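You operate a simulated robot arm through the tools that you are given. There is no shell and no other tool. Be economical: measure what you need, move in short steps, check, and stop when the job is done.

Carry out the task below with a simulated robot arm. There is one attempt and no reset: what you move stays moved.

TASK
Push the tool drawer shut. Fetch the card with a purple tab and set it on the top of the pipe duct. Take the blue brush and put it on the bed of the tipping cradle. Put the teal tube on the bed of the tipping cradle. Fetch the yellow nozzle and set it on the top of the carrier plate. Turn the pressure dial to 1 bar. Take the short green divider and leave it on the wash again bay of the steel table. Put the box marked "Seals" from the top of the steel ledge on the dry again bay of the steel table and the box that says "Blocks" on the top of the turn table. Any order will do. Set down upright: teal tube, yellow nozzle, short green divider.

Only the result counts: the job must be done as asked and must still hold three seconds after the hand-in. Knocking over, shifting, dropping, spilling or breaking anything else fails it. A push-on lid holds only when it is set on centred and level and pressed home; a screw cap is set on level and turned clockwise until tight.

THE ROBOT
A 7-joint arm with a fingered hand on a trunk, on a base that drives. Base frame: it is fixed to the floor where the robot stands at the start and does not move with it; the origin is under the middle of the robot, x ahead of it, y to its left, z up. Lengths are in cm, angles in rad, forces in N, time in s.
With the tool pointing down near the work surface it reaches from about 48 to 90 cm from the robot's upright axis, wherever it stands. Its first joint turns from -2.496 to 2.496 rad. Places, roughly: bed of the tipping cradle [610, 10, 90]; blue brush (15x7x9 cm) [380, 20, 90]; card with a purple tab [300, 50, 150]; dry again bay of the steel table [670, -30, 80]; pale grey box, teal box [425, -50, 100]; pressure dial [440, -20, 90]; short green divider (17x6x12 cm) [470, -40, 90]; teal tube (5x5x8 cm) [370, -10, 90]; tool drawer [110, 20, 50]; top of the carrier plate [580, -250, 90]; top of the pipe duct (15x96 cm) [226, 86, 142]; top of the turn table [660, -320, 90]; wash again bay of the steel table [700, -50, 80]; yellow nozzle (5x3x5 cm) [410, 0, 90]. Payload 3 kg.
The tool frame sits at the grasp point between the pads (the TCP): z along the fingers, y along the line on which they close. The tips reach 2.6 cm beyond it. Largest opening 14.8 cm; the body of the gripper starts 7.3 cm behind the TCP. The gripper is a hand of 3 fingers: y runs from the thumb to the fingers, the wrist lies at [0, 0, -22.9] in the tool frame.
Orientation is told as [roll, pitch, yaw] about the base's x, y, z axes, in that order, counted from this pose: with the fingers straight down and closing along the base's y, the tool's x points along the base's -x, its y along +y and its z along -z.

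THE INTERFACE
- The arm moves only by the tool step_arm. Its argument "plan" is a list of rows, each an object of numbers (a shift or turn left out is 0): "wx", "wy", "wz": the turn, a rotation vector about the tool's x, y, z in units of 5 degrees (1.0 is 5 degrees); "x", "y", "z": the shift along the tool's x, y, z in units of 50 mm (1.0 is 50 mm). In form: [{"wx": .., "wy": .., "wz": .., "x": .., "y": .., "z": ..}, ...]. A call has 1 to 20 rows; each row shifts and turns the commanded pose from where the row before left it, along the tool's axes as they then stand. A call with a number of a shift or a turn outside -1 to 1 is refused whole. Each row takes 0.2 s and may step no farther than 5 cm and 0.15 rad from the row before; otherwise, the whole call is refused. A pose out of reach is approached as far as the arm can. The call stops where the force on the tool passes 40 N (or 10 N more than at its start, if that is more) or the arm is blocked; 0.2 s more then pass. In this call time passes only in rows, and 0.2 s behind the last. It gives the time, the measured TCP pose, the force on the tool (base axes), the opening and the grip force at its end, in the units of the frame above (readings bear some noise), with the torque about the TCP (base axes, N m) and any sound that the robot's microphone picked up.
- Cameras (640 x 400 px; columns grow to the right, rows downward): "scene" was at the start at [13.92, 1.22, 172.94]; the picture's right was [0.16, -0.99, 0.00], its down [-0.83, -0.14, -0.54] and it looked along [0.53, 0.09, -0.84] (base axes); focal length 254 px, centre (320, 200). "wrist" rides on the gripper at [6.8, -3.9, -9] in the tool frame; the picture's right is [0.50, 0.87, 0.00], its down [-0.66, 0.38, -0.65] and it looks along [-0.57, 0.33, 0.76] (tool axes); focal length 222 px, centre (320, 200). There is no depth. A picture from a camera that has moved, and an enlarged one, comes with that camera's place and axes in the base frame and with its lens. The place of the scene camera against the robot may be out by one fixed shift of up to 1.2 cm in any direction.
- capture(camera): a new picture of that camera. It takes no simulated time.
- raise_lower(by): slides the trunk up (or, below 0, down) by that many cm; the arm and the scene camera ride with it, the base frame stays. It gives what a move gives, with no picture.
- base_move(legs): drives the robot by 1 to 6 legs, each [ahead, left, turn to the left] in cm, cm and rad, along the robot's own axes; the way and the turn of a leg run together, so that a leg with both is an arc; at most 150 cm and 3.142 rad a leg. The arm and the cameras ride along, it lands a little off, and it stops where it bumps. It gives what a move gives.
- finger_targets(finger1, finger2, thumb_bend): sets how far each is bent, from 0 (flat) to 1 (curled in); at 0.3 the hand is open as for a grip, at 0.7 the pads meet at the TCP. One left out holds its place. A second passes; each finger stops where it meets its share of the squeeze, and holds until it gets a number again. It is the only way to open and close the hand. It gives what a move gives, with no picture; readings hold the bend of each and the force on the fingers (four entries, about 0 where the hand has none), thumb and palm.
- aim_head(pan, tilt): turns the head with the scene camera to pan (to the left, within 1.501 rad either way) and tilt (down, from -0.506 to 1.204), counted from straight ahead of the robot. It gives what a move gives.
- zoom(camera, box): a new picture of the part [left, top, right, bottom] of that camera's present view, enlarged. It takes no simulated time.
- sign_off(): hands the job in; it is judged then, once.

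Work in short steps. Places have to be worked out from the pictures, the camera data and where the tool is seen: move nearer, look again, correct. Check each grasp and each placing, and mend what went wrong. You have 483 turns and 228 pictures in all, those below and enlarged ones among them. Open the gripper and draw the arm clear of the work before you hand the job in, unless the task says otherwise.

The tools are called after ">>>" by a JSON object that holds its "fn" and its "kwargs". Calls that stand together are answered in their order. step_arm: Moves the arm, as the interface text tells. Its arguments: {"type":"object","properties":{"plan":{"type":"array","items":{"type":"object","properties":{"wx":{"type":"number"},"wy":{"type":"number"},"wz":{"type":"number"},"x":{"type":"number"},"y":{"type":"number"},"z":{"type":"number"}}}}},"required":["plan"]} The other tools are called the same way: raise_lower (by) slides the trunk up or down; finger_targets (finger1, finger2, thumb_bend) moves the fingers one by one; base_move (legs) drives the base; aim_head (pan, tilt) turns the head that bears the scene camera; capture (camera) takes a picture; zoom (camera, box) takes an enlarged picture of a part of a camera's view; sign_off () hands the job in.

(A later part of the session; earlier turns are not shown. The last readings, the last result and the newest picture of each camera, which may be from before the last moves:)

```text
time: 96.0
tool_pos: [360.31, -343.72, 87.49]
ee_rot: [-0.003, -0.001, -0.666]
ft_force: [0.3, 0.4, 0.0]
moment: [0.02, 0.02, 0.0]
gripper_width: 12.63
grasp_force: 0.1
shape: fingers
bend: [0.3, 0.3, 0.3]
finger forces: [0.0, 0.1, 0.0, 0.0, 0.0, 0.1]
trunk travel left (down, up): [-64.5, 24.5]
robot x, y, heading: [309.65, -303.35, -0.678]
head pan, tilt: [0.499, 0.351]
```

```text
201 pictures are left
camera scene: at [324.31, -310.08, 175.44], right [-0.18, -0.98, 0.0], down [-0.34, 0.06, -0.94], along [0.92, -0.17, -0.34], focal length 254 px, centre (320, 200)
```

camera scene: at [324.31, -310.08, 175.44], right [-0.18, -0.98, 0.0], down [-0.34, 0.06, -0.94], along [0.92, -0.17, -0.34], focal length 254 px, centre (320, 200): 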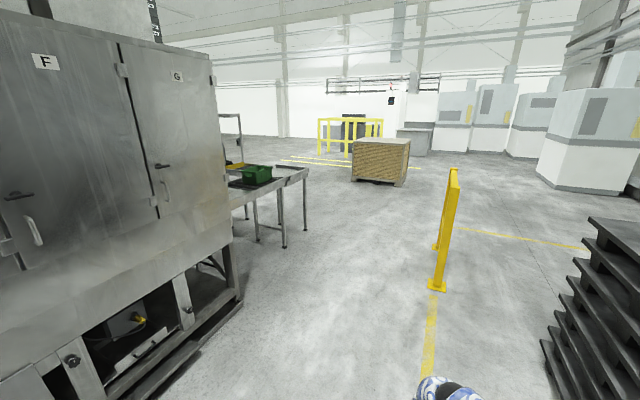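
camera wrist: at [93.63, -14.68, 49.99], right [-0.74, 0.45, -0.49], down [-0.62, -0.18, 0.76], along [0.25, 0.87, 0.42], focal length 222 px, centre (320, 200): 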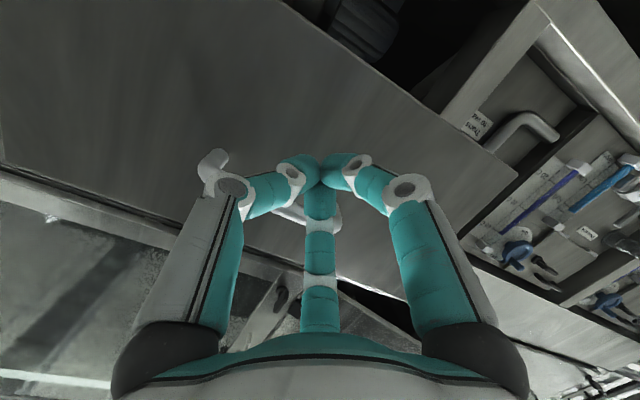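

The outfeed table with a green box lies beyond the machine end. I'll drive nearer and look at it.

>>> {"fn": "base_move", "kwargs": {"legs": [[150, 0, 0], [60, 30, 0]]}}

>>> {"fn": "aim_head", "kwargs": {"pan": 1.4, "tilt": 0.55}}

>>> {"fn": "capture", "kwargs": {"camera": "scene"}}

>>> {"fn": "aim_head", "kwargs": {"pan": 0.5, "tilt": 0.4}}

>>> {"fn": "capture", "kwargs": {"camera": "scene"}}

```text
time: 106.8
tool_pos: [546.1, -450.33, 87.43]
ee_rot: [-0.003, -0.001, -0.644]
ft_force: [-0.5, -0.1, 0.4]
moment: [0.0, 0.04, -0.04]
gripper_width: 12.62
grasp_force: 0.1
shape: fingers
bend: [0.3, 0.3, 0.3]
finger forces: [0.0, 0.1, 0.1, 0.0, 0.0, 0.0]
trunk travel left (down, up): [-64.5, 24.5]
robot x, y, heading: [495.2, -411.06, -0.657]
head pan, tilt: [0.499, 0.351]
```

```text
time: 108.0
tool_pos: [546.15, -450.24, 87.45]
ee_rot: [-0.004, -0.001, -0.645]
ft_force: [-0.7, -0.2, 0.4]
moment: [0.01, 0.03, -0.02]
gripper_width: 12.66
grasp_force: 0.0
shape: fingers
bend: [0.3, 0.3, 0.3]
finger forces: [0.0, 0.0, 0.0, 0.0, 0.0, 0.0]
trunk travel left (down, up): [-64.5, 24.5]
robot x, y, heading: [495.04, -411.19, -0.659]
head pan, tilt: [1.4, 0.55]
```

```text
200 pictures are left
camera scene: at [506.88, -409.79, 173.62], right [0.68, -0.74, 0.0], down [-0.39, -0.35, -0.85], along [0.63, 0.58, -0.52], focal length 254 px, centre (320, 200)
```

scene: 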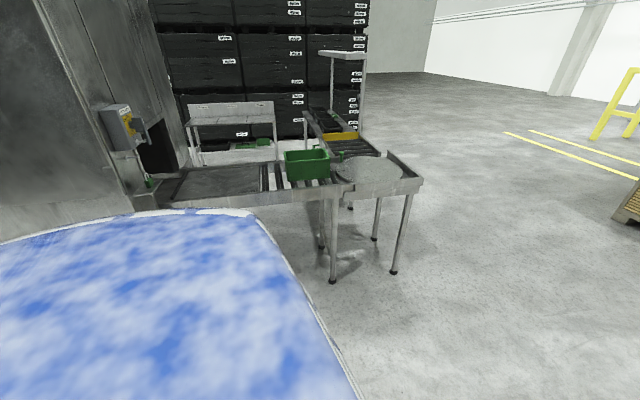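

```text
time: 109.2
tool_pos: [546.22, -450.2, 87.5]
ee_rot: [-0.004, -0.002, -0.643]
ft_force: [-0.3, -0.1, -0.2]
moment: [0.03, -0.02, 0.01]
gripper_width: 12.68
grasp_force: 0.1
shape: fingers
bend: [0.3, 0.3, 0.3]
finger forces: [0.0, 0.1, 0.1, 0.1, 0.0, 0.1]
trunk travel left (down, up): [-64.5, 24.5]
robot x, y, heading: [495.09, -411.38, -0.658]
head pan, tilt: [0.499, 0.4]
```

```text
199 pictures are left
camera scene: at [509.4, -417.31, 174.98], right [-0.16, -0.99, 0.0], down [-0.38, 0.06, -0.92], along [0.91, -0.14, -0.39], focal length 254 px, centre (320, 200)
```

scene: 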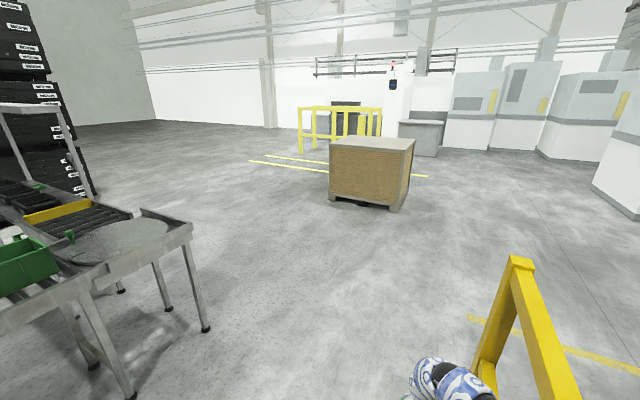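

I see the dark plate, roller conveyor with green box, round turn table, and a second conveyor leg, with a steel table behind. I'll drive around past the turn table to look from the far side.

>>> {"fn": "base_move", "kwargs": {"legs": [[60, 45, 0], [150, 20, 0], [0, 0, 1.572], [60, 0, 0]]}}

>>> {"fn": "aim_head", "kwargs": {"pan": 0.6, "tilt": 0.35}}

>>> {"fn": "capture", "kwargs": {"camera": "scene"}}

```text
refused: leg 2 is longer than a leg can be; nothing moved
```

```text
time: 109.9
tool_pos: [546.14, -450.22, 87.56]
ee_rot: [-0.003, -0.001, -0.645]
ft_force: [-1.7, -0.5, 1.4]
moment: [0.0, -0.01, -0.02]
gripper_width: 12.64
grasp_force: 0.1
shape: fingers
bend: [0.3, 0.3, 0.3]
finger forces: [0.1, 0.0, 0.0, 0.0, 0.0, 0.1]
trunk travel left (down, up): [-64.5, 24.5]
robot x, y, heading: [494.85, -411.09, -0.661]
head pan, tilt: [0.6, 0.351]
```

```text
198 pictures are left
camera scene: at [509.55, -416.39, 175.44], right [-0.06, -1.0, 0.0], down [-0.34, 0.02, -0.94], along [0.94, -0.05, -0.34], focal length 254 px, centre (320, 200)
```

scene: 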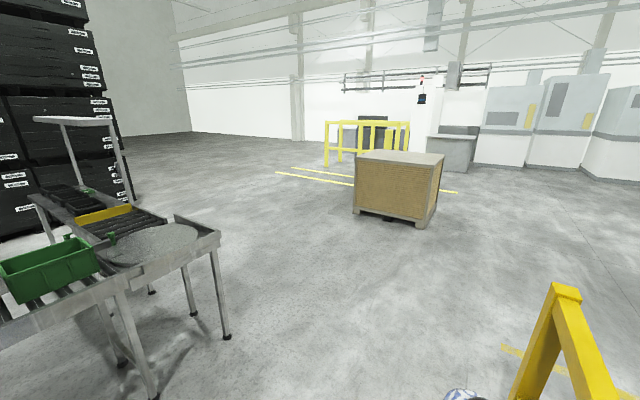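

One leg was too long; splitting it.

>>> {"fn": "base_move", "kwargs": {"legs": [[60, 45, 0], [145, 20, 0], [0, 0, 1.572], [60, 0, 0]]}}

>>> {"fn": "capture", "kwargs": {"camera": "scene"}}

```text
time: 127.6
tool_pos: [773.42, -385.35, 87.39]
ee_rot: [-0.002, 0.0, 0.931]
ft_force: [0.0, 1.0, 1.0]
moment: [0.02, -0.01, -0.02]
gripper_width: 12.67
grasp_force: 0.0
shape: fingers
bend: [0.3, 0.3, 0.3]
finger forces: [0.1, 0.1, 0.1, 0.0, 0.1, 0.0]
trunk travel left (down, up): [-64.5, 24.5]
robot x, y, heading: [734.31, -436.61, 0.915]
head pan, tilt: [0.6, 0.351]
```

```text
197 pictures are left
camera scene: at [738.94, -421.12, 175.43], right [1.0, -0.05, 0.0], down [-0.02, -0.34, -0.94], along [0.05, 0.94, -0.34], focal length 254 px, centre (320, 200)
```

scene: 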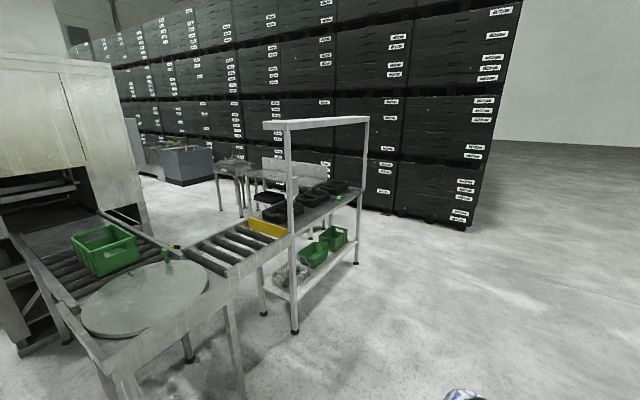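

The way around the bench with black crates is open (about 180 cm between it and the black stacks). I'll drive past it and face back along the rear aisle.

>>> {"fn": "base_move", "kwargs": {"legs": [[150, 0, 0], [150, 0, 0], [50, 0, 0], [0, 0, 1.571]]}}

>>> {"fn": "aim_head", "kwargs": {"pan": 0.2, "tilt": 0.35}}

>>> {"fn": "capture", "kwargs": {"camera": "scene"}}

```text
time: 145.7
tool_pos: [981.06, -102.53, 87.33]
ee_rot: [-0.026, 0.001, 1.041]
ft_force: [4.1, -3.6, 1.5]
moment: [0.17, 0.01, -0.4]
gripper_width: 12.69
grasp_force: 3.3
shape: fingers
bend: [0.3, 0.32, 0.3]
finger forces: [0.0, 6.5, 0.0, 0.0, 0.0, 0.3]
trunk travel left (down, up): [-64.5, 24.5]
robot x, y, heading: [947.68, -157.84, 1.067]
head pan, tilt: [0.6, 0.351]
stopped in leg 4: the robot was blocked; the commanded pose is now the measured one
```

```text
time: 146.5
tool_pos: [980.9, -102.45, 87.27]
ee_rot: [-0.025, 0.0, 1.043]
ft_force: [7.3, -5.6, 2.7]
moment: [0.25, 0.14, -0.51]
gripper_width: 12.68
grasp_force: 4.7
shape: fingers
bend: [0.3, 0.32, 0.3]
finger forces: [0.0, 7.9, 0.0, 0.0, 0.1, 1.1]
trunk travel left (down, up): [-64.5, 24.5]
robot x, y, heading: [947.92, -158.16, 1.064]
head pan, tilt: [0.201, 0.351]
```

```text
196 pictures are left
camera scene: at [953.87, -142.81, 175.49], right [0.95, -0.3, 0.0], down [-0.11, -0.32, -0.94], along [0.28, 0.9, -0.34], focal length 254 px, centre (320, 200)
```

scene: 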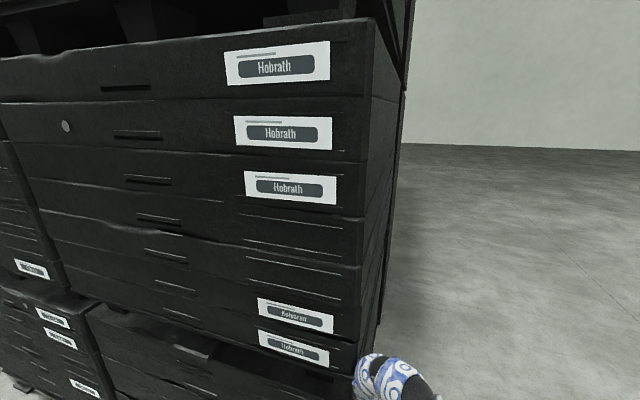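

The tool touched the black stack while turning. I'll turn back right and reverse away.

>>> {"fn": "base_move", "kwargs": {"legs": [[0, 0, -0.15], [-65, 0, 0]]}}

>>> {"fn": "capture", "kwargs": {"camera": "scene"}}

```text
time: 150.8
tool_pos: [948.89, -159.43, 87.16]
ee_rot: [-0.027, 0.002, 0.892]
ft_force: [0.6, -0.6, -0.3]
moment: [0.04, 0.0, 0.0]
gripper_width: 12.69
grasp_force: 0.1
shape: fingers
bend: [0.3, 0.3, 0.3]
finger forces: [0.0, 0.0, 0.0, 0.0, 0.0, 0.0]
trunk travel left (down, up): [-64.5, 24.5]
robot x, y, heading: [907.77, -209.8, 0.909]
head pan, tilt: [0.201, 0.351]
```

```text
195 pictures are left
camera scene: at [915.78, -194.92, 175.45], right [0.9, -0.44, 0.0], down [-0.15, -0.31, -0.94], along [0.42, 0.84, -0.34], focal length 254 px, centre (320, 200)
```

scene: 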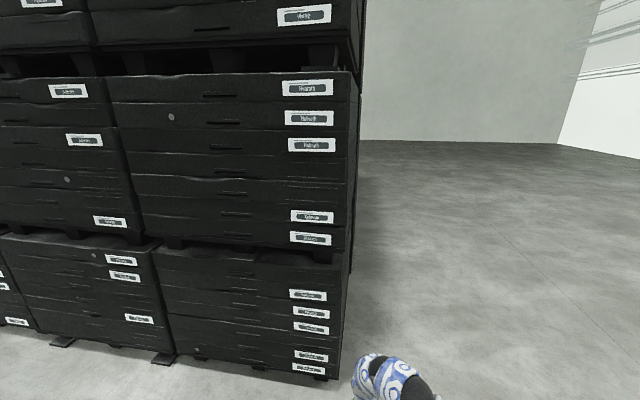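

The stack is unmoved. Now there is room to turn left.

>>> {"fn": "base_move", "kwargs": {"legs": [[0, 0, 1.577]]}}

>>> {"fn": "aim_head", "kwargs": {"pan": 0.1, "tilt": 0.35}}

>>> {"fn": "capture", "kwargs": {"camera": "scene"}}

```text
time: 155.0
tool_pos: [857.2, -168.8, 87.17]
ee_rot: [-0.027, 0.002, 2.468]
ft_force: [0.6, -0.5, 0.0]
moment: [0.03, 0.0, -0.02]
gripper_width: 12.66
grasp_force: 0.1
shape: fingers
bend: [0.3, 0.3, 0.3]
finger forces: [0.0, 0.0, 0.0, 0.1, 0.0, 0.1]
trunk travel left (down, up): [-64.5, 24.5]
robot x, y, heading: [907.41, -209.44, 2.487]
head pan, tilt: [0.201, 0.351]
```

```text
time: 155.7
tool_pos: [857.32, -168.74, 87.07]
ee_rot: [-0.025, 0.003, 2.466]
ft_force: [-0.6, -0.6, -0.6]
moment: [0.02, 0.01, -0.01]
gripper_width: 12.68
grasp_force: 0.2
shape: fingers
bend: [0.3, 0.3, 0.3]
finger forces: [0.1, 0.0, 0.1, 0.1, 0.0, 0.0]
trunk travel left (down, up): [-64.5, 24.5]
robot x, y, heading: [907.65, -209.76, 2.49]
head pan, tilt: [0.099, 0.351]
```

```text
194 pictures are left
camera scene: at [892.47, -199.75, 175.44], right [0.53, 0.85, 0.0], down [0.29, -0.18, -0.94], along [-0.8, 0.5, -0.34], focal length 254 px, centre (320, 200)
```

scene: 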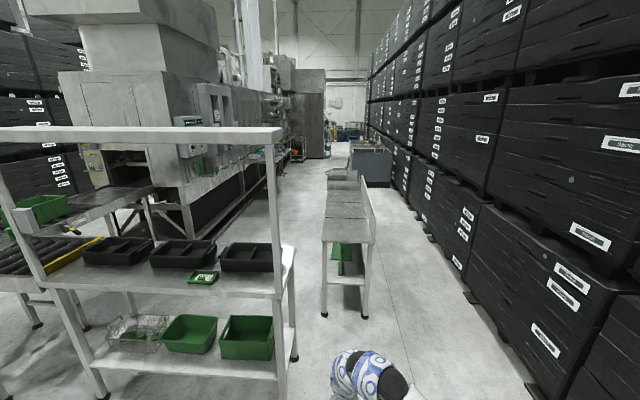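

The steel table with tray bays stands between the machine's rear aisle and the black stacks. The gap by the bench is too narrow, so I'll go along the right-hand corridor (n≈467) beside the table.

>>> {"fn": "base_move", "kwargs": {"legs": [[50, -80, 0], [130, 0, 0]]}}

>>> {"fn": "capture", "kwargs": {"camera": "scene"}}

```text
time: 166.7
tool_pos: [766.32, 4.56, 87.09]
ee_rot: [-0.027, 0.002, 2.463]
ft_force: [0.2, -0.3, -0.4]
moment: [-0.02, 0.03, -0.01]
gripper_width: 12.68
grasp_force: 0.1
shape: fingers
bend: [0.3, 0.3, 0.3]
finger forces: [0.0, 0.1, 0.1, 0.1, 0.0, 0.0]
trunk travel left (down, up): [-64.5, 24.5]
robot x, y, heading: [816.62, -36.71, 2.485]
head pan, tilt: [0.099, 0.351]
```

```text
193 pictures are left
camera scene: at [801.48, -26.51, 175.44], right [0.53, 0.85, 0.0], down [0.29, -0.18, -0.94], along [-0.8, 0.5, -0.34], focal length 254 px, centre (320, 200)
```

scene: 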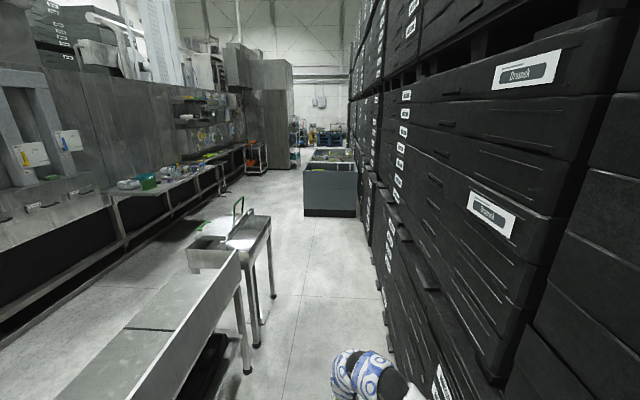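

The rear workbench, cradle stand and a free gap before a grey bin are visible. I'll drive on past the cradle and cross into the aisle.

>>> {"fn": "base_move", "kwargs": {"legs": [[150, 0, 0], [150, 0, 0], [15, 0, 0], [0, 145, 0]]}}

>>> {"fn": "aim_head", "kwargs": {"pan": 0.5, "tilt": 0.45}}

>>> {"fn": "capture", "kwargs": {"camera": "scene"}}

>>> {"fn": "aim_head", "kwargs": {"pan": 1.5, "tilt": 0.45}}

>>> {"fn": "capture", "kwargs": {"camera": "scene"}}

```text
time: 179.3
tool_pos: [551.92, 182.6, 74.36]
ee_rot: [-0.087, 0.181, 2.316]
ft_force: [-12.8, -15.9, 17.8]
moment: [1.95, -0.96, 0.37]
gripper_width: 12.7
grasp_force: 0.0
shape: fingers
bend: [0.3, 0.3, 0.3]
finger forces: [0.0, 0.0, 0.1, 0.0, 0.0, 0.1]
trunk travel left (down, up): [-64.5, 24.5]
robot x, y, heading: [605.74, 133.11, 2.428]
head pan, tilt: [0.099, 0.351]
stopped in leg 2: the robot was blocked; the commanded pose is now the measured one
```

```text
time: 180.2
tool_pos: [556.87, 182.75, 77.18]
ee_rot: [-0.074, 0.125, 2.284]
ft_force: [-1.0, -0.2, -0.2]
moment: [0.02, 0.0, -0.01]
gripper_width: 12.71
grasp_force: 0.1
shape: fingers
bend: [0.3, 0.3, 0.3]
finger forces: [0.0, 0.1, 0.0, 0.1, 0.1, 0.0]
trunk travel left (down, up): [-64.5, 24.5]
robot x, y, heading: [606.8, 132.63, 2.407]
head pan, tilt: [0.499, 0.45]
```

```text
192 pictures are left
camera scene: at [591.01, 140.35, 174.53], right [0.23, 0.97, 0.0], down [0.42, -0.1, -0.9], along [-0.88, 0.21, -0.43], focal length 254 px, centre (320, 200)
```

scene: 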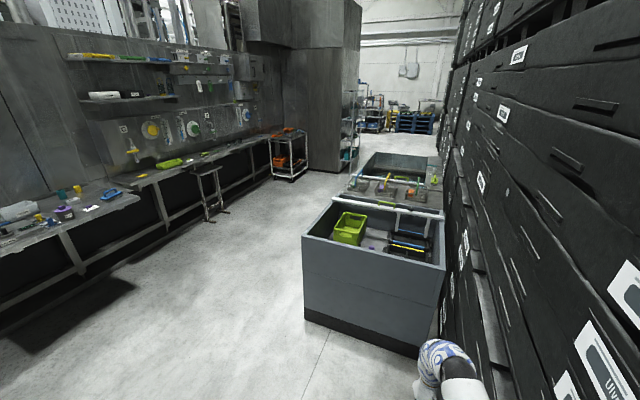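

```text
time: 181.4
tool_pos: [556.66, 182.74, 77.18]
ee_rot: [-0.075, 0.122, 2.287]
ft_force: [-0.4, -0.4, 0.4]
moment: [0.01, 0.0, -0.01]
gripper_width: 12.7
grasp_force: 0.0
shape: fingers
bend: [0.3, 0.3, 0.3]
finger forces: [0.1, 0.0, 0.0, 0.0, 0.0, 0.0]
trunk travel left (down, up): [-64.5, 24.5]
robot x, y, heading: [606.55, 132.85, 2.414]
head pan, tilt: [1.499, 0.45]
```

```text
191 pictures are left
camera scene: at [593.09, 132.03, 174.52], right [-0.7, 0.72, 0.0], down [0.31, 0.3, -0.9], along [-0.65, -0.63, -0.44], focal length 254 px, centre (320, 200)
```

scene: 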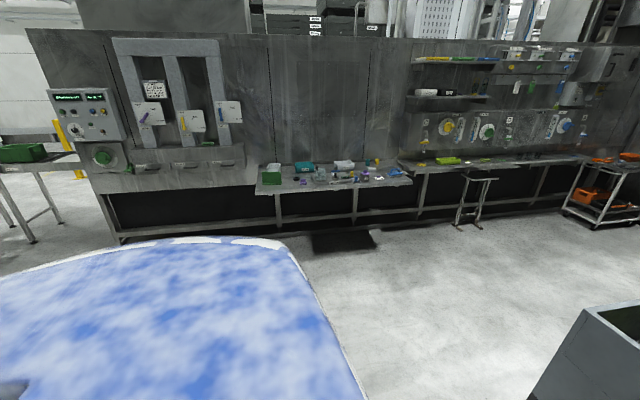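

The tool brushed something near the stacks. I'll strafe left into the aisle first, then check what was touched.

>>> {"fn": "base_move", "kwargs": {"legs": [[-5, 40, 0], [40, 100, 0.075]]}}

>>> {"fn": "aim_head", "kwargs": {"pan": -0.7, "tilt": 0.45}}

>>> {"fn": "capture", "kwargs": {"camera": "scene"}}

```text
time: 189.1
tool_pos: [436.0, 95.87, 77.23]
ee_rot: [-0.076, 0.124, 2.347]
ft_force: [0.5, 0.1, 0.3]
moment: [-0.01, 0.0, 0.04]
gripper_width: 12.69
grasp_force: 0.1
shape: fingers
bend: [0.3, 0.3, 0.3]
finger forces: [0.0, 0.1, 0.0, 0.0, 0.0, 0.1]
trunk travel left (down, up): [-64.5, 24.5]
robot x, y, heading: [489.01, 49.22, 2.479]
head pan, tilt: [1.499, 0.45]
```

```text
time: 191.1
tool_pos: [435.94, 95.89, 77.16]
ee_rot: [-0.076, 0.124, 2.348]
ft_force: [-0.7, 0.1, 0.7]
moment: [-0.02, 0.0, 0.01]
gripper_width: 12.7
grasp_force: 0.1
shape: fingers
bend: [0.3, 0.3, 0.3]
finger forces: [0.0, 0.0, 0.1, 0.0, 0.1, 0.0]
trunk travel left (down, up): [-64.5, 24.5]
robot x, y, heading: [488.96, 49.2, 2.482]
head pan, tilt: [-0.7, 0.45]
```

```text
190 pictures are left
camera scene: at [479.83, 63.29, 174.52], right [0.98, 0.2, 0.0], down [0.09, -0.43, -0.9], along [-0.18, 0.88, -0.44], focal length 254 px, centre (320, 200)
```

scene: 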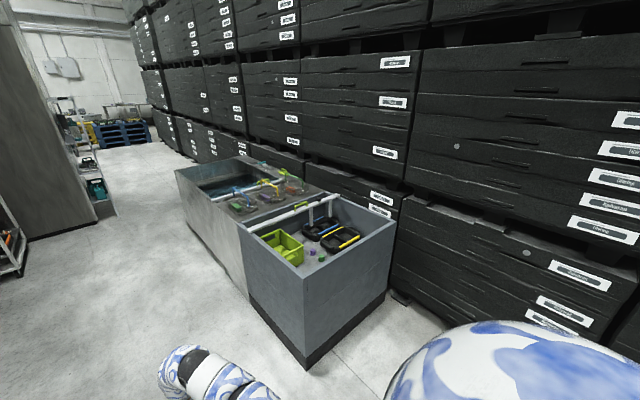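

Nothing has shifted. I'll lift and level the tool well above the bench height, then turn to face the workbench.

>>> {"fn": "raise_lower", "kwargs": {"by": 20}}

>>> {"fn": "step_arm", "kwargs": {"plan": [{"wx": -0.4, "wy": -0.7, "z": -0.8}, {"wx": -0.4, "wy": -0.7, "z": -0.8}, {"z": -0.9}, {"z": -0.9}, {"z": -0.9}, {"z": -0.9}]}}

>>> {"fn": "base_move", "kwargs": {"legs": [[0, 0, 1.571]]}}

>>> {"fn": "aim_head", "kwargs": {"pan": 0.6, "tilt": 0.7}}

>>> {"fn": "capture", "kwargs": {"camera": "scene"}}

>>> {"fn": "aim_head", "kwargs": {"pan": -0.5, "tilt": 0.5}}

>>> {"fn": "capture", "kwargs": {"camera": "scene"}}

```text
time: 193.3
tool_pos: [435.93, 95.94, 97.25]
ee_rot: [-0.076, 0.124, 2.348]
ft_force: [0.6, -0.3, 0.4]
moment: [0.02, 0.02, 0.04]
gripper_width: 12.69
grasp_force: 0.1
shape: fingers
bend: [0.3, 0.3, 0.3]
finger forces: [0.1, 0.0, 0.0, 0.1, 0.1, 0.0]
trunk travel left (down, up): [-84.5, 4.5]
robot x, y, heading: [489.09, 49.11, 2.474]
head pan, tilt: [-0.7, 0.45]
```

```text
time: 194.7
tool_pos: [434.92, 96.02, 113.84]
ee_rot: [0.001, -0.002, 2.352]
ft_force: [0.5, -0.5, 0.4]
moment: [0.0, -0.01, 0.0]
gripper_width: 12.71
grasp_force: 0.1
shape: fingers
bend: [0.3, 0.3, 0.3]
finger forces: [0.1, 0.0, 0.0, 0.0, 0.0, 0.0]
out of reach, approached as far as the arm can: row 4, 5, 6
trunk travel left (down, up): [-84.5, 4.5]
robot x, y, heading: [488.92, 49.23, 2.477]
head pan, tilt: [-0.7, 0.45]
```

```text
time: 198.9
tool_pos: [442.47, -4.95, 113.82]
ee_rot: [-0.002, -0.002, -2.353]
ft_force: [-0.2, 0.4, -0.5]
moment: [0.0, 0.0, 0.01]
gripper_width: 12.69
grasp_force: 0.1
shape: fingers
bend: [0.3, 0.3, 0.3]
finger forces: [0.0, 0.1, 0.0, 0.1, 0.0, 0.0]
trunk travel left (down, up): [-84.5, 4.5]
robot x, y, heading: [489.22, 49.4, -2.225]
head pan, tilt: [-0.7, 0.45]
```

```text
time: 200.4
tool_pos: [442.53, -5.07, 113.93]
ee_rot: [0.002, -0.002, -2.353]
ft_force: [0.3, 0.3, 0.4]
moment: [-0.01, -0.03, -0.01]
gripper_width: 12.7
grasp_force: 0.0
shape: fingers
bend: [0.3, 0.3, 0.3]
finger forces: [0.1, 0.0, 0.0, 0.0, 0.0, 0.1]
trunk travel left (down, up): [-84.5, 4.5]
robot x, y, heading: [489.09, 49.33, -2.225]
head pan, tilt: [0.6, 0.7]
```

```text
189 pictures are left
camera scene: at [482.59, 34.52, 192.3], right [-1.0, 0.06, 0.0], down [0.04, 0.64, -0.77], along [-0.04, -0.76, -0.64], focal length 254 px, centre (320, 200)
```

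scene: 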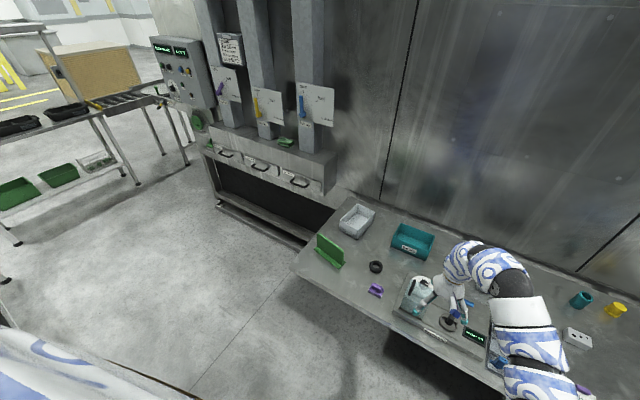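

```text
time: 201.7
tool_pos: [442.52, -5.08, 113.84]
ee_rot: [0.002, -0.001, -2.353]
ft_force: [-0.1, 0.3, -0.5]
moment: [0.0, 0.02, 0.0]
gripper_width: 12.72
grasp_force: 0.0
shape: fingers
bend: [0.3, 0.3, 0.3]
finger forces: [0.0, 0.1, 0.0, 0.0, 0.0, 0.0]
trunk travel left (down, up): [-84.5, 4.5]
robot x, y, heading: [488.73, 49.21, -2.226]
head pan, tilt: [-0.499, 0.499]
```

```text
188 pictures are left
camera scene: at [474.76, 39.34, 194.07], right [-0.4, 0.92, 0.0], down [0.44, 0.19, -0.88], along [-0.8, -0.35, -0.48], focal length 254 px, centre (320, 200)
```

scene: 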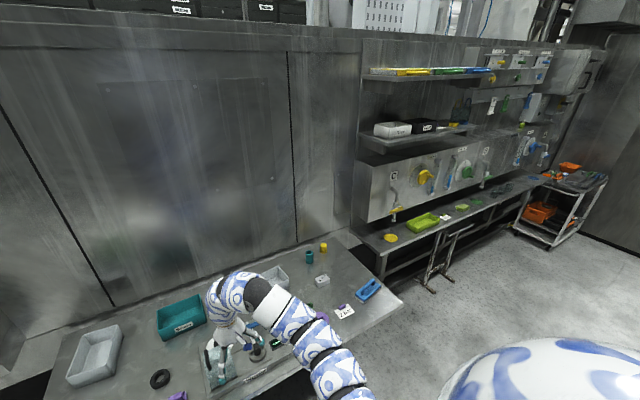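

The workbench items are visible. I'll zoom in for labels and details.

>>> {"fn": "zoom", "kwargs": {"camera": "scene", "box": [40, 230, 240, 400]}}

>>> {"fn": "zoom", "kwargs": {"camera": "scene", "box": [350, 30, 560, 170]}}

>>> {"fn": "zoom", "kwargs": {"camera": "scene", "box": [230, 230, 410, 380]}}

>>> {"fn": "capture", "kwargs": {"camera": "wrist"}}

```text
2.35 times, centred on (140, 315) of scene
camera zoom: at [474.76, 39.34, 194.07], right [-0.4, 0.92, 0.0], down [0.44, 0.19, -0.88], along [-0.8, -0.35, -0.48], focal length 598 px, centre (744, -71)
```

zoom: 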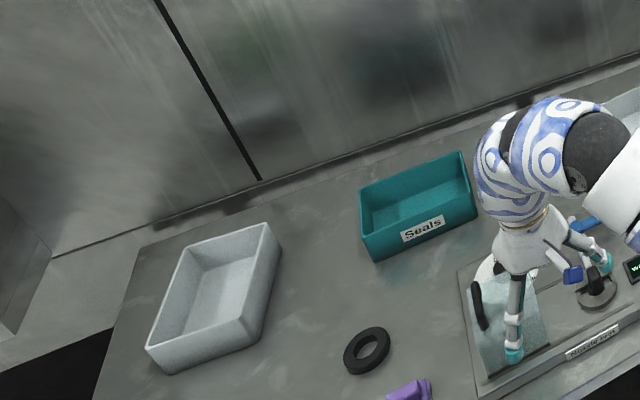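

```text
2.86 times, centred on (455, 100) of scene
camera zoom: at [474.76, 39.34, 194.07], right [-0.4, 0.92, 0.0], down [0.44, 0.19, -0.88], along [-0.8, -0.35, -0.48], focal length 726 px, centre (-66, 486)
```

zoom: 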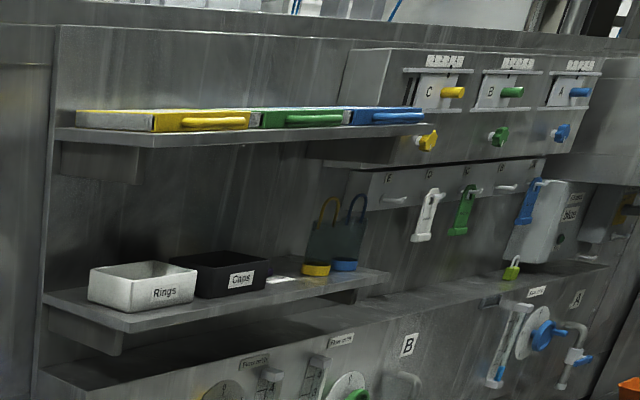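

```text
2.67 times, centred on (320, 305) of scene
camera zoom: at [474.76, 39.34, 194.07], right [-0.4, 0.92, 0.0], down [0.44, 0.19, -0.88], along [-0.8, -0.35, -0.48], focal length 677 px, centre (320, -80)
```

zoom: 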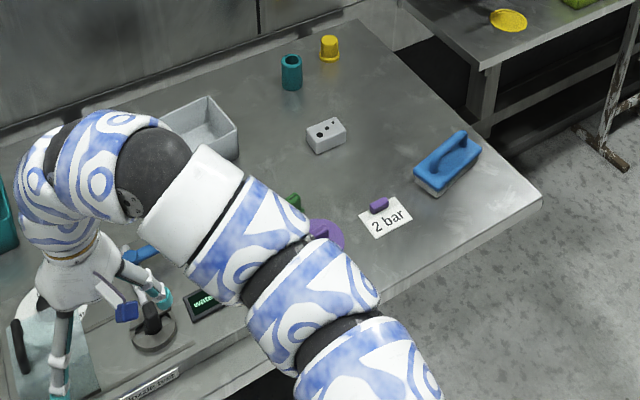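

```text
184 pictures are left
camera wrist: at [444.61, 2.51, 122.84], right [0.97, -0.26, 0.0], down [-0.19, -0.73, 0.65], along [-0.17, -0.63, -0.76], focal length 222 px, centre (320, 200)
```

wrist: 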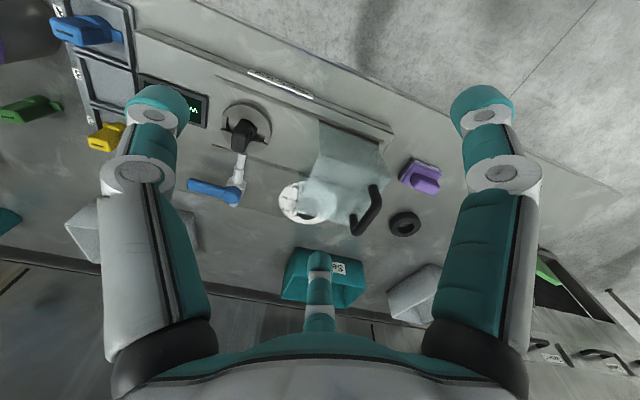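

The teal box reads "Seals"; there is also a "2 bar" card with a purple token. I'll swing the arm aside to see the dial and the other labels.

>>> {"fn": "step_arm", "kwargs": {"plan": [{"y": -1}, {"y": -1}, {"y": -1}, {"y": -1}, {"y": -1}, {"y": -1}, {"y": -1}, {"y": -1}, {"y": -1}]}}

>>> {"fn": "aim_head", "kwargs": {"pan": 0.05, "tilt": 0.75}}

>>> {"fn": "capture", "kwargs": {"camera": "scene"}}

```text
time: 203.7
tool_pos: [410.6, 26.94, 113.79]
ee_rot: [-0.001, -0.002, -2.353]
ft_force: [-0.2, 0.6, 0.5]
moment: [0.01, -0.03, 0.01]
gripper_width: 12.72
grasp_force: 0.0
shape: fingers
bend: [0.3, 0.3, 0.3]
finger forces: [0.0, 0.1, 0.0, 0.1, 0.1, 0.0]
trunk travel left (down, up): [-84.5, 4.5]
robot x, y, heading: [488.87, 49.35, -2.229]
head pan, tilt: [-0.499, 0.499]
```

```text
time: 204.7
tool_pos: [410.56, 26.8, 113.76]
ee_rot: [0.0, -0.003, -2.352]
ft_force: [1.0, 0.8, -0.5]
moment: [-0.02, -0.02, -0.04]
gripper_width: 12.72
grasp_force: 0.0
shape: fingers
bend: [0.3, 0.3, 0.3]
finger forces: [0.0, 0.0, 0.0, 0.1, 0.0, 0.0]
trunk travel left (down, up): [-84.5, 4.5]
robot x, y, heading: [488.76, 48.97, -2.232]
head pan, tilt: [0.051, 0.75]
```

```text
183 pictures are left
camera scene: at [478.36, 36.2, 191.88], right [-0.82, 0.57, 0.0], down [0.39, 0.56, -0.73], along [-0.42, -0.6, -0.68], focal length 254 px, centre (320, 200)
```

scene: 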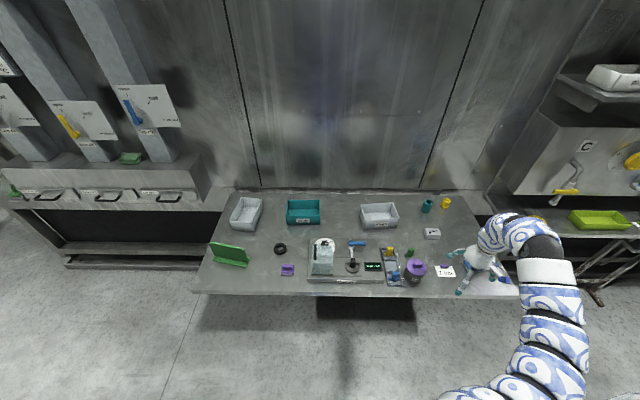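

Clear view now; zooming on the bench.

>>> {"fn": "zoom", "kwargs": {"camera": "scene", "box": [190, 180, 350, 300]}}

>>> {"fn": "zoom", "kwargs": {"camera": "scene", "box": [330, 185, 490, 300]}}

```text
3.33 times, centred on (270, 240) of scene
camera zoom: at [478.36, 36.2, 191.88], right [-0.82, 0.57, 0.0], down [0.39, 0.56, -0.73], along [-0.42, -0.6, -0.68], focal length 847 px, centre (487, 67)
```

zoom: 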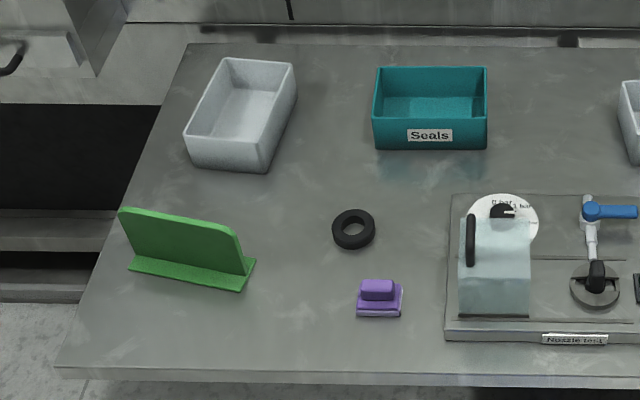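

```text
3.48 times, centred on (410, 242) of scene
camera zoom: at [478.36, 36.2, 191.88], right [-0.82, 0.57, 0.0], down [0.39, 0.56, -0.73], along [-0.42, -0.6, -0.68], focal length 884 px, centre (7, 52)
```

zoom: 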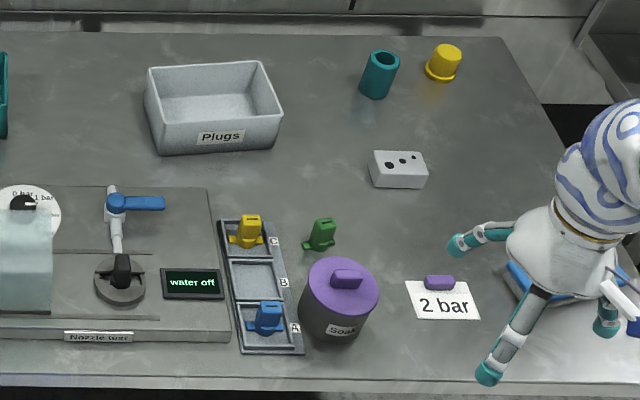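

I've identified everything here: green divider, unlabelled pale box at left, teal "Seals", "Plugs", nozzle tray (yellow in slot C), teal tube, brush under the hand, dial behind a guard. I'll pull the hand back to see the brush from the wrist.

>>> {"fn": "step_arm", "kwargs": {"plan": [{"x": 1}, {"x": 1}, {"x": 1}]}}

>>> {"fn": "capture", "kwargs": {"camera": "wrist"}}

>>> {"fn": "zoom", "kwargs": {"camera": "scene", "box": [400, 190, 560, 310]}}

```text
time: 205.5
tool_pos: [421.26, 37.47, 113.85]
ee_rot: [0.0, -0.003, -2.35]
ft_force: [-0.6, -0.5, 0.5]
moment: [0.0, -0.02, -0.01]
gripper_width: 12.69
grasp_force: 0.0
shape: fingers
bend: [0.3, 0.3, 0.3]
finger forces: [0.0, 0.0, 0.1, 0.0, 0.0, 0.0]
trunk travel left (down, up): [-84.5, 4.5]
robot x, y, heading: [488.96, 49.15, -2.23]
head pan, tilt: [0.051, 0.75]
```

```text
180 pictures are left
camera wrist: at [423.35, 44.92, 122.84], right [0.97, -0.25, 0.0], down [-0.19, -0.73, 0.66], along [-0.17, -0.63, -0.76], focal length 222 px, centre (320, 200)
```

wrist: 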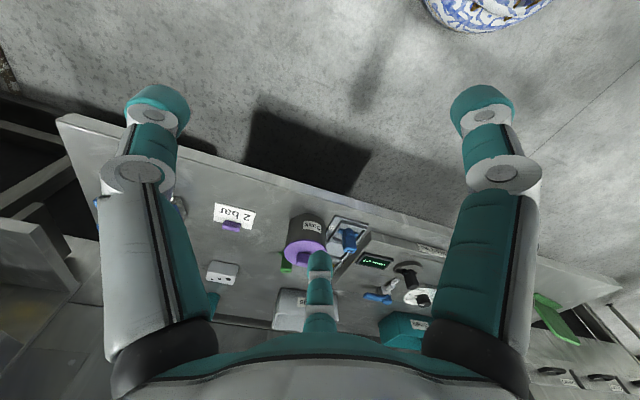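

```text
3.33 times, centred on (480, 250) of scene
camera zoom: at [478.48, 36.35, 191.89], right [-0.82, 0.57, 0.0], down [0.39, 0.56, -0.73], along [-0.42, -0.6, -0.68], focal length 847 px, centre (-213, 33)
```

zoom: 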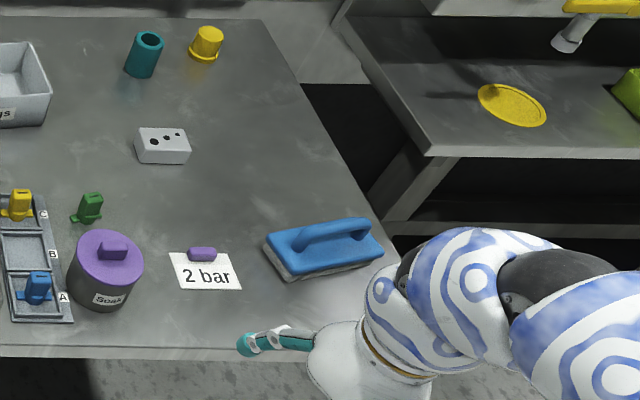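

The brush is at about (385.5, 25), its long axis nearly along the wall. Before grasping, I'll look at the cradle and table behind me.

>>> {"fn": "aim_head", "kwargs": {"pan": 1.5, "tilt": 0.6}}

>>> {"fn": "capture", "kwargs": {"camera": "scene"}}

```text
time: 207.1
tool_pos: [421.2, 37.3, 113.8]
ee_rot: [-0.001, -0.002, -2.351]
ft_force: [0.5, -0.6, 0.0]
moment: [0.01, 0.03, 0.01]
gripper_width: 12.68
grasp_force: 0.1
shape: fingers
bend: [0.3, 0.3, 0.3]
finger forces: [0.0, 0.0, 0.1, 0.0, 0.0, 0.0]
trunk travel left (down, up): [-84.5, 4.5]
robot x, y, heading: [488.46, 48.95, -2.231]
head pan, tilt: [1.499, 0.6]
```

```text
178 pictures are left
camera scene: at [489.67, 37.12, 193.16], right [-0.67, -0.74, 0.0], down [-0.42, 0.38, -0.83], along [0.61, -0.55, -0.56], focal length 254 px, centre (320, 200)
```

scene: 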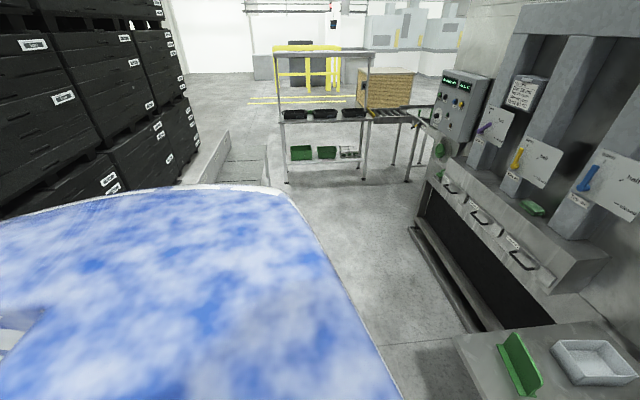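

I'll strafe right and a little ahead to put the brush within reach.

>>> {"fn": "base_move", "kwargs": {"legs": [[10, -60, 0]]}}

>>> {"fn": "aim_head", "kwargs": {"pan": 0, "tilt": 0.8}}

>>> {"fn": "step_arm", "kwargs": {"plan": [{"wz": 1, "y": 0.5}, {"wz": 1, "y": 0.5}, {"wz": 1, "y": 0.4}, {"wz": 1, "y": 0.4}, {"wz": 1}, {"wz": 1}, {"wz": 1}, {"wz": 1}]}}

```text
time: 210.5
tool_pos: [367.4, 65.63, 113.68]
ee_rot: [0.0, -0.002, -2.349]
ft_force: [0.2, -0.7, 0.2]
moment: [-0.01, 0.0, 0.01]
gripper_width: 12.7
grasp_force: 0.1
shape: fingers
bend: [0.3, 0.3, 0.3]
finger forces: [0.0, 0.0, 0.0, 0.0, 0.0, 0.1]
trunk travel left (down, up): [-84.5, 4.5]
robot x, y, heading: [435.44, 77.9, -2.224]
head pan, tilt: [1.499, 0.6]
```

```text
time: 212.1
tool_pos: [367.42, 65.75, 113.86]
ee_rot: [0.0, -0.001, -2.349]
ft_force: [0.0, -0.7, 0.3]
moment: [0.0, -0.04, -0.02]
gripper_width: 12.71
grasp_force: 0.1
shape: fingers
bend: [0.3, 0.3, 0.3]
finger forces: [0.0, 0.0, 0.1, 0.1, 0.1, 0.1]
trunk travel left (down, up): [-84.5, 4.5]
robot x, y, heading: [435.23, 77.74, -2.224]
head pan, tilt: [0.0, 0.799]
```

```text
time: 213.9
tool_pos: [373.06, 58.7, 113.83]
ee_rot: [0.003, -0.002, -3.049]
ft_force: [0.9, -0.9, -0.3]
moment: [0.0, 0.03, -0.01]
gripper_width: 12.69
grasp_force: 0.3
shape: fingers
bend: [0.3, 0.3, 0.3]
finger forces: [0.0, 0.1, 0.1, 0.0, 0.0, 0.1]
trunk travel left (down, up): [-84.5, 4.5]
robot x, y, heading: [435.42, 77.98, -2.224]
head pan, tilt: [0.0, 0.799]
```

Continuing the turn, then moving above the brush.

>>> {"fn": "step_arm", "kwargs": {"plan": [{"wz": 1}, {"wz": 1}, {"wz": 1}, {"wz": 1}, {"wz": 1}, {"wz": 1}, {"wz": 1}, {"wz": 1}]}}

>>> {"fn": "step_arm", "kwargs": {"plan": [{"x": 0.73, "y": 0.52}, {"x": 0.73, "y": 0.52}, {"x": 0.73, "y": 0.52}, {"x": 0.73, "y": 0.52}, {"x": 0.73, "y": 0.52}, {"x": 0.73, "y": 0.52}, {"x": 0.73, "y": 0.52}, {"x": 0.73, "y": 0.52}]}}

>>> {"fn": "capture", "kwargs": {"camera": "scene"}}

>>> {"fn": "capture", "kwargs": {"camera": "wrist"}}

```text
time: 215.7
tool_pos: [373.13, 58.66, 113.86]
ee_rot: [0.003, 0.001, 2.536]
ft_force: [-0.3, 0.3, 0.1]
moment: [-0.01, 0.03, 0.01]
gripper_width: 12.71
grasp_force: 0.0
shape: fingers
bend: [0.3, 0.3, 0.3]
finger forces: [0.1, 0.0, 0.0, 0.0, 0.0, 0.0]
trunk travel left (down, up): [-84.5, 4.5]
robot x, y, heading: [435.26, 77.94, -2.222]
head pan, tilt: [0.0, 0.799]
```

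```text
time: 217.5
tool_pos: [385.34, 24.86, 113.7]
ee_rot: [0.002, -0.002, 2.537]
ft_force: [-0.4, 0.3, 0.2]
moment: [0.03, 0.0, -0.01]
gripper_width: 12.7
grasp_force: 0.0
shape: fingers
bend: [0.3, 0.3, 0.3]
finger forces: [0.1, 0.1, 0.0, 0.1, 0.1, 0.0]
trunk travel left (down, up): [-84.5, 4.5]
robot x, y, heading: [435.1, 77.78, -2.222]
head pan, tilt: [0.0, 0.799]
```

```text
177 pictures are left
camera scene: at [424.61, 65.1, 191.47], right [-0.79, 0.61, 0.0], down [0.44, 0.57, -0.7], along [-0.42, -0.55, -0.72], focal length 254 px, centre (320, 200)
```

scene: 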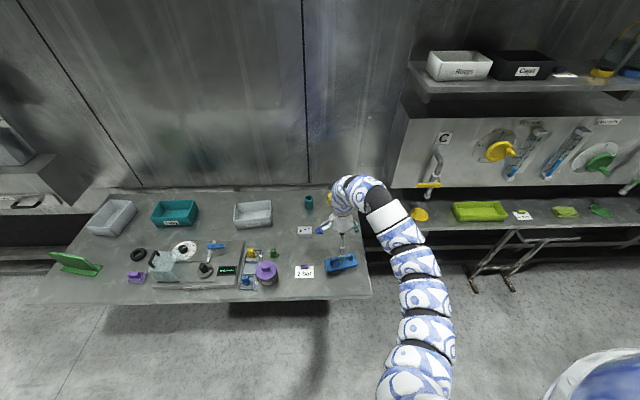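

```text
176 pictures are left
camera wrist: at [393.28, 24.29, 122.69], right [-0.08, -1.0, 0.0], down [-0.75, 0.06, 0.66], along [-0.65, 0.05, -0.76], focal length 222 px, centre (320, 200)
```

wrist: 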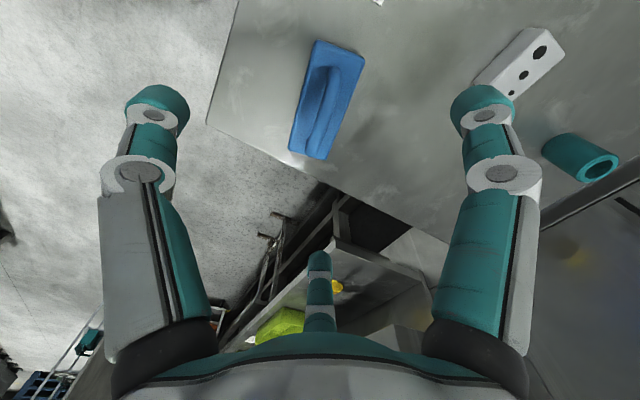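

The wrist view puts the brush right under the tool; I'll check its yaw with a zoom.

>>> {"fn": "zoom", "kwargs": {"camera": "scene", "box": [290, 235, 390, 295]}}

>>> {"fn": "zoom", "kwargs": {"camera": "wrist", "box": [240, 20, 440, 180]}}

```text
6.40 times, centred on (340, 265) of scene
camera zoom: at [424.61, 65.1, 191.47], right [-0.79, 0.61, 0.0], down [0.44, 0.57, -0.7], along [-0.42, -0.55, -0.72], focal length 1626 px, centre (192, -216)
```

zoom: 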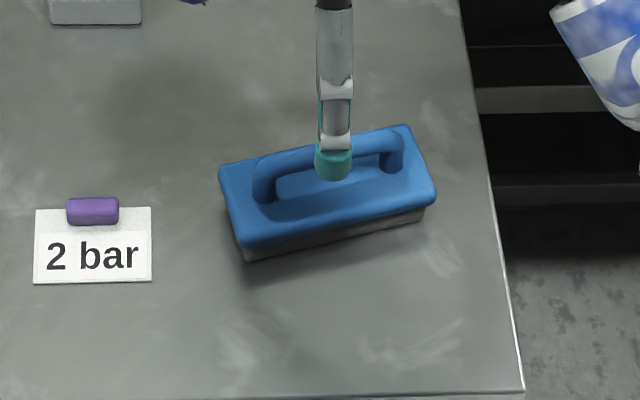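

```text
2.50 times, centred on (340, 100) of wrist
camera zoom: at [393.28, 24.29, 122.69], right [-0.08, -1.0, 0.0], down [-0.75, 0.06, 0.66], along [-0.65, 0.05, -0.76], focal length 555 px, centre (270, 450)
```

zoom: 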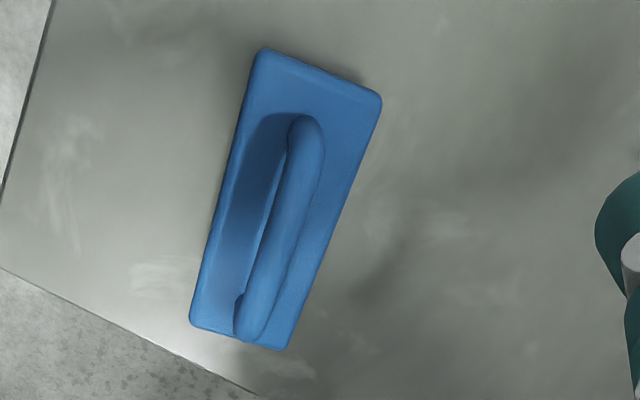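

The brush's long axis is at about 2.76 rad, its handle centred near (384.7, 24.6). I'll turn to match and descend onto the handle.

>>> {"fn": "step_arm", "kwargs": {"plan": [{"wz": -0.85}, {"wz": -0.85}, {"wz": -0.85}, {"z": 0.8}, {"z": 0.8}, {"z": 0.8}, {"z": 0.5}, {"z": 0.2}]}}

>>> {"fn": "zoom", "kwargs": {"camera": "scene", "box": [290, 235, 390, 295]}}

>>> {"fn": "capture", "kwargs": {"camera": "wrist"}}

```text
time: 219.3
tool_pos: [385.3, 24.96, 98.45]
ee_rot: [0.004, -0.002, 2.761]
ft_force: [0.1, 0.6, 0.4]
moment: [0.03, -0.02, 0.03]
gripper_width: 12.71
grasp_force: 0.0
shape: fingers
bend: [0.3, 0.3, 0.3]
finger forces: [0.1, 0.0, 0.1, 0.0, 0.1, 0.1]
trunk travel left (down, up): [-84.5, 4.5]
robot x, y, heading: [435.32, 77.59, -2.232]
head pan, tilt: [0.0, 0.799]
```

```text
6.40 times, centred on (340, 265) of scene
camera zoom: at [424.53, 65.22, 191.48], right [-0.79, 0.61, 0.0], down [0.44, 0.57, -0.7], along [-0.42, -0.55, -0.72], focal length 1626 px, centre (192, -216)
```

zoom: 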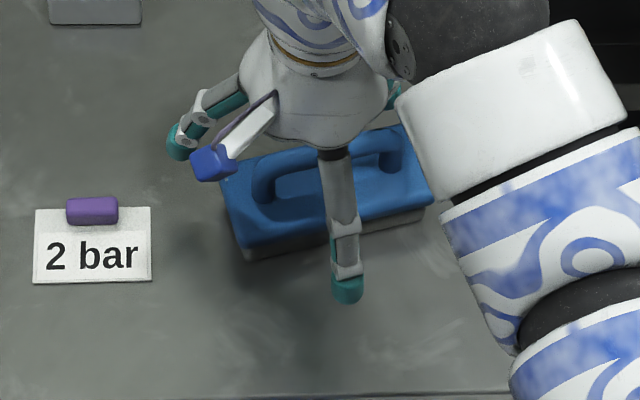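

```text
172 pictures are left
camera wrist: at [393.11, 26.05, 107.36], right [0.14, -0.99, 0.0], down [-0.75, -0.11, 0.66], along [-0.65, -0.09, -0.76], focal length 222 px, centre (320, 200)
```

wrist: 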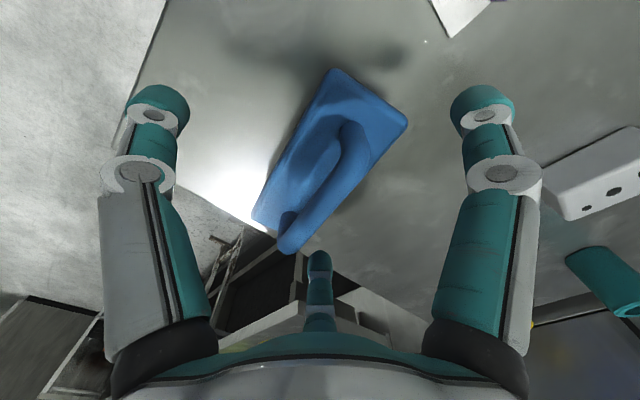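

The hand straddles the handle with the TCP on it. Closing the fingers.

>>> {"fn": "finger_targets", "kwargs": {"finger1": 0.7, "finger2": 0.7, "thumb_bend": 0.7}}

>>> {"fn": "capture", "kwargs": {"camera": "wrist"}}

```text
time: 220.3
tool_pos: [385.26, 24.91, 98.42]
ee_rot: [0.003, -0.001, 2.761]
ft_force: [0.6, 0.9, 1.2]
moment: [0.0, -0.01, 0.02]
gripper_width: 0.98
grasp_force: 5.1
shape: fingers
bend: [0.67, 0.67, 0.67]
finger forces: [2.3, 2.6, 0.0, 0.0, 4.9, 0.1]
trunk travel left (down, up): [-84.5, 4.5]
robot x, y, heading: [435.49, 77.99, -2.226]
head pan, tilt: [0.0, 0.799]
```

```text
171 pictures are left
camera wrist: at [393.12, 26.07, 107.35], right [0.14, -0.99, 0.0], down [-0.75, -0.11, 0.65], along [-0.65, -0.09, -0.76], focal length 222 px, centre (320, 200)
```

wrist: 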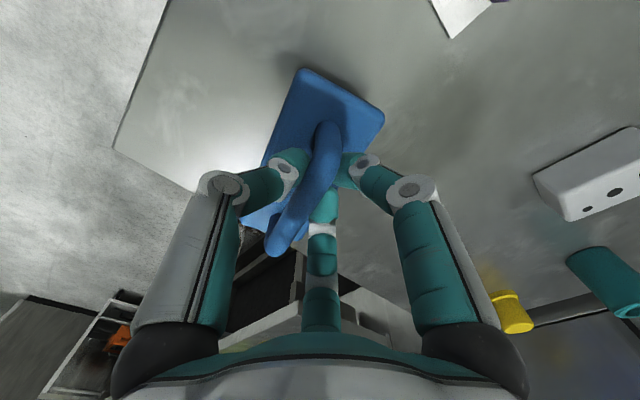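

It holds at 5 N. Lifting.

>>> {"fn": "step_arm", "kwargs": {"plan": [{"z": -0.3}, {"z": -0.6}, {"z": -0.9}, {"z": -0.9}, {"z": -0.9}]}}

>>> {"fn": "capture", "kwargs": {"camera": "wrist"}}

```text
time: 221.5
tool_pos: [385.35, 24.92, 114.07]
ee_rot: [0.005, 0.0, 2.764]
ft_force: [0.8, 0.6, -2.0]
moment: [-0.01, -0.04, 0.02]
gripper_width: 0.84
grasp_force: 5.1
shape: fingers
bend: [0.68, 0.67, 0.67]
finger forces: [2.1, 3.2, 0.0, 0.0, 4.9, 0.0]
out of reach, approached as far as the arm can: row 5
trunk travel left (down, up): [-84.5, 4.5]
robot x, y, heading: [435.0, 78.05, -2.224]
head pan, tilt: [0.0, 0.799]
```

```text
170 pictures are left
camera wrist: at [393.19, 26.11, 122.99], right [0.14, -0.99, 0.0], down [-0.75, -0.11, 0.65], along [-0.65, -0.1, -0.76], focal length 222 px, centre (320, 200)
```

wrist: 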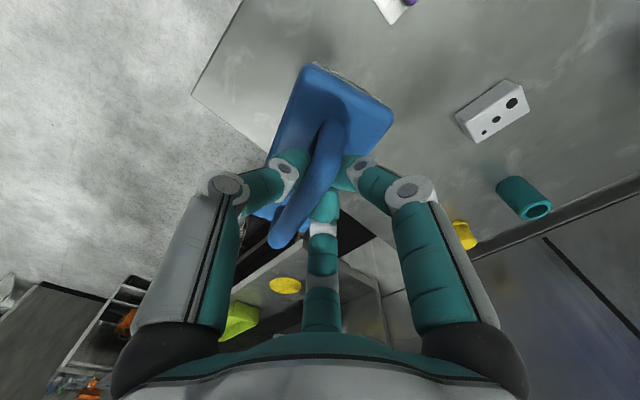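

The brush is held. I'll turn left to face along the aisle, shift left into the gap before the cradle, and look at the cradle.

>>> {"fn": "base_move", "kwargs": {"legs": [[-8, 0, 0], [0, 0, 1.571], [0, 45, 0]]}}

>>> {"fn": "aim_head", "kwargs": {"pan": 0, "tilt": 0.5}}

>>> {"fn": "capture", "kwargs": {"camera": "scene"}}

```text
time: 228.7
tool_pos: [520.37, 70.18, 113.91]
ee_rot: [0.004, -0.001, -1.946]
ft_force: [-0.8, -0.6, -1.9]
moment: [0.03, 0.0, 0.0]
gripper_width: 0.79
grasp_force: 5.0
shape: fingers
bend: [0.68, 0.67, 0.67]
finger forces: [1.8, 3.0, 0.0, 0.1, 4.4, 0.0]
trunk travel left (down, up): [-84.5, 4.5]
robot x, y, heading: [467.47, 119.3, -0.654]
head pan, tilt: [0.0, 0.799]
```

```text
time: 229.5
tool_pos: [520.29, 70.21, 114.05]
ee_rot: [0.002, 0.0, -1.945]
ft_force: [-1.1, 0.8, -2.6]
moment: [0.03, -0.02, 0.02]
gripper_width: 0.76
grasp_force: 4.9
shape: fingers
bend: [0.68, 0.67, 0.67]
finger forces: [1.9, 3.0, 0.0, 0.0, 4.3, 0.0]
trunk travel left (down, up): [-84.5, 4.5]
robot x, y, heading: [467.29, 119.93, -0.649]
head pan, tilt: [0.0, 0.499]
```

```text
169 pictures are left
camera scene: at [479.89, 109.5, 194.06], right [-0.6, -0.8, 0.0], down [-0.38, 0.29, -0.88], along [0.7, -0.53, -0.48], focal length 254 px, centre (320, 200)
```

scene: 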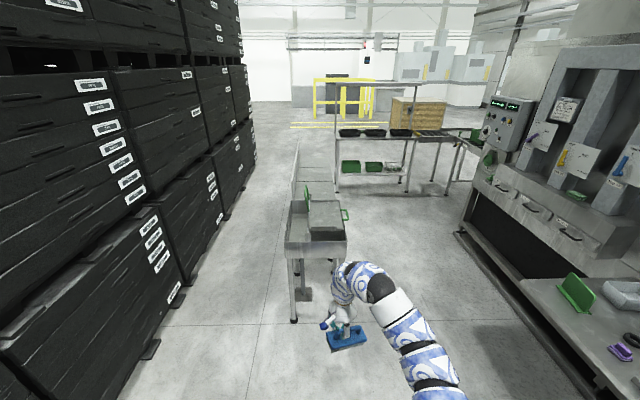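

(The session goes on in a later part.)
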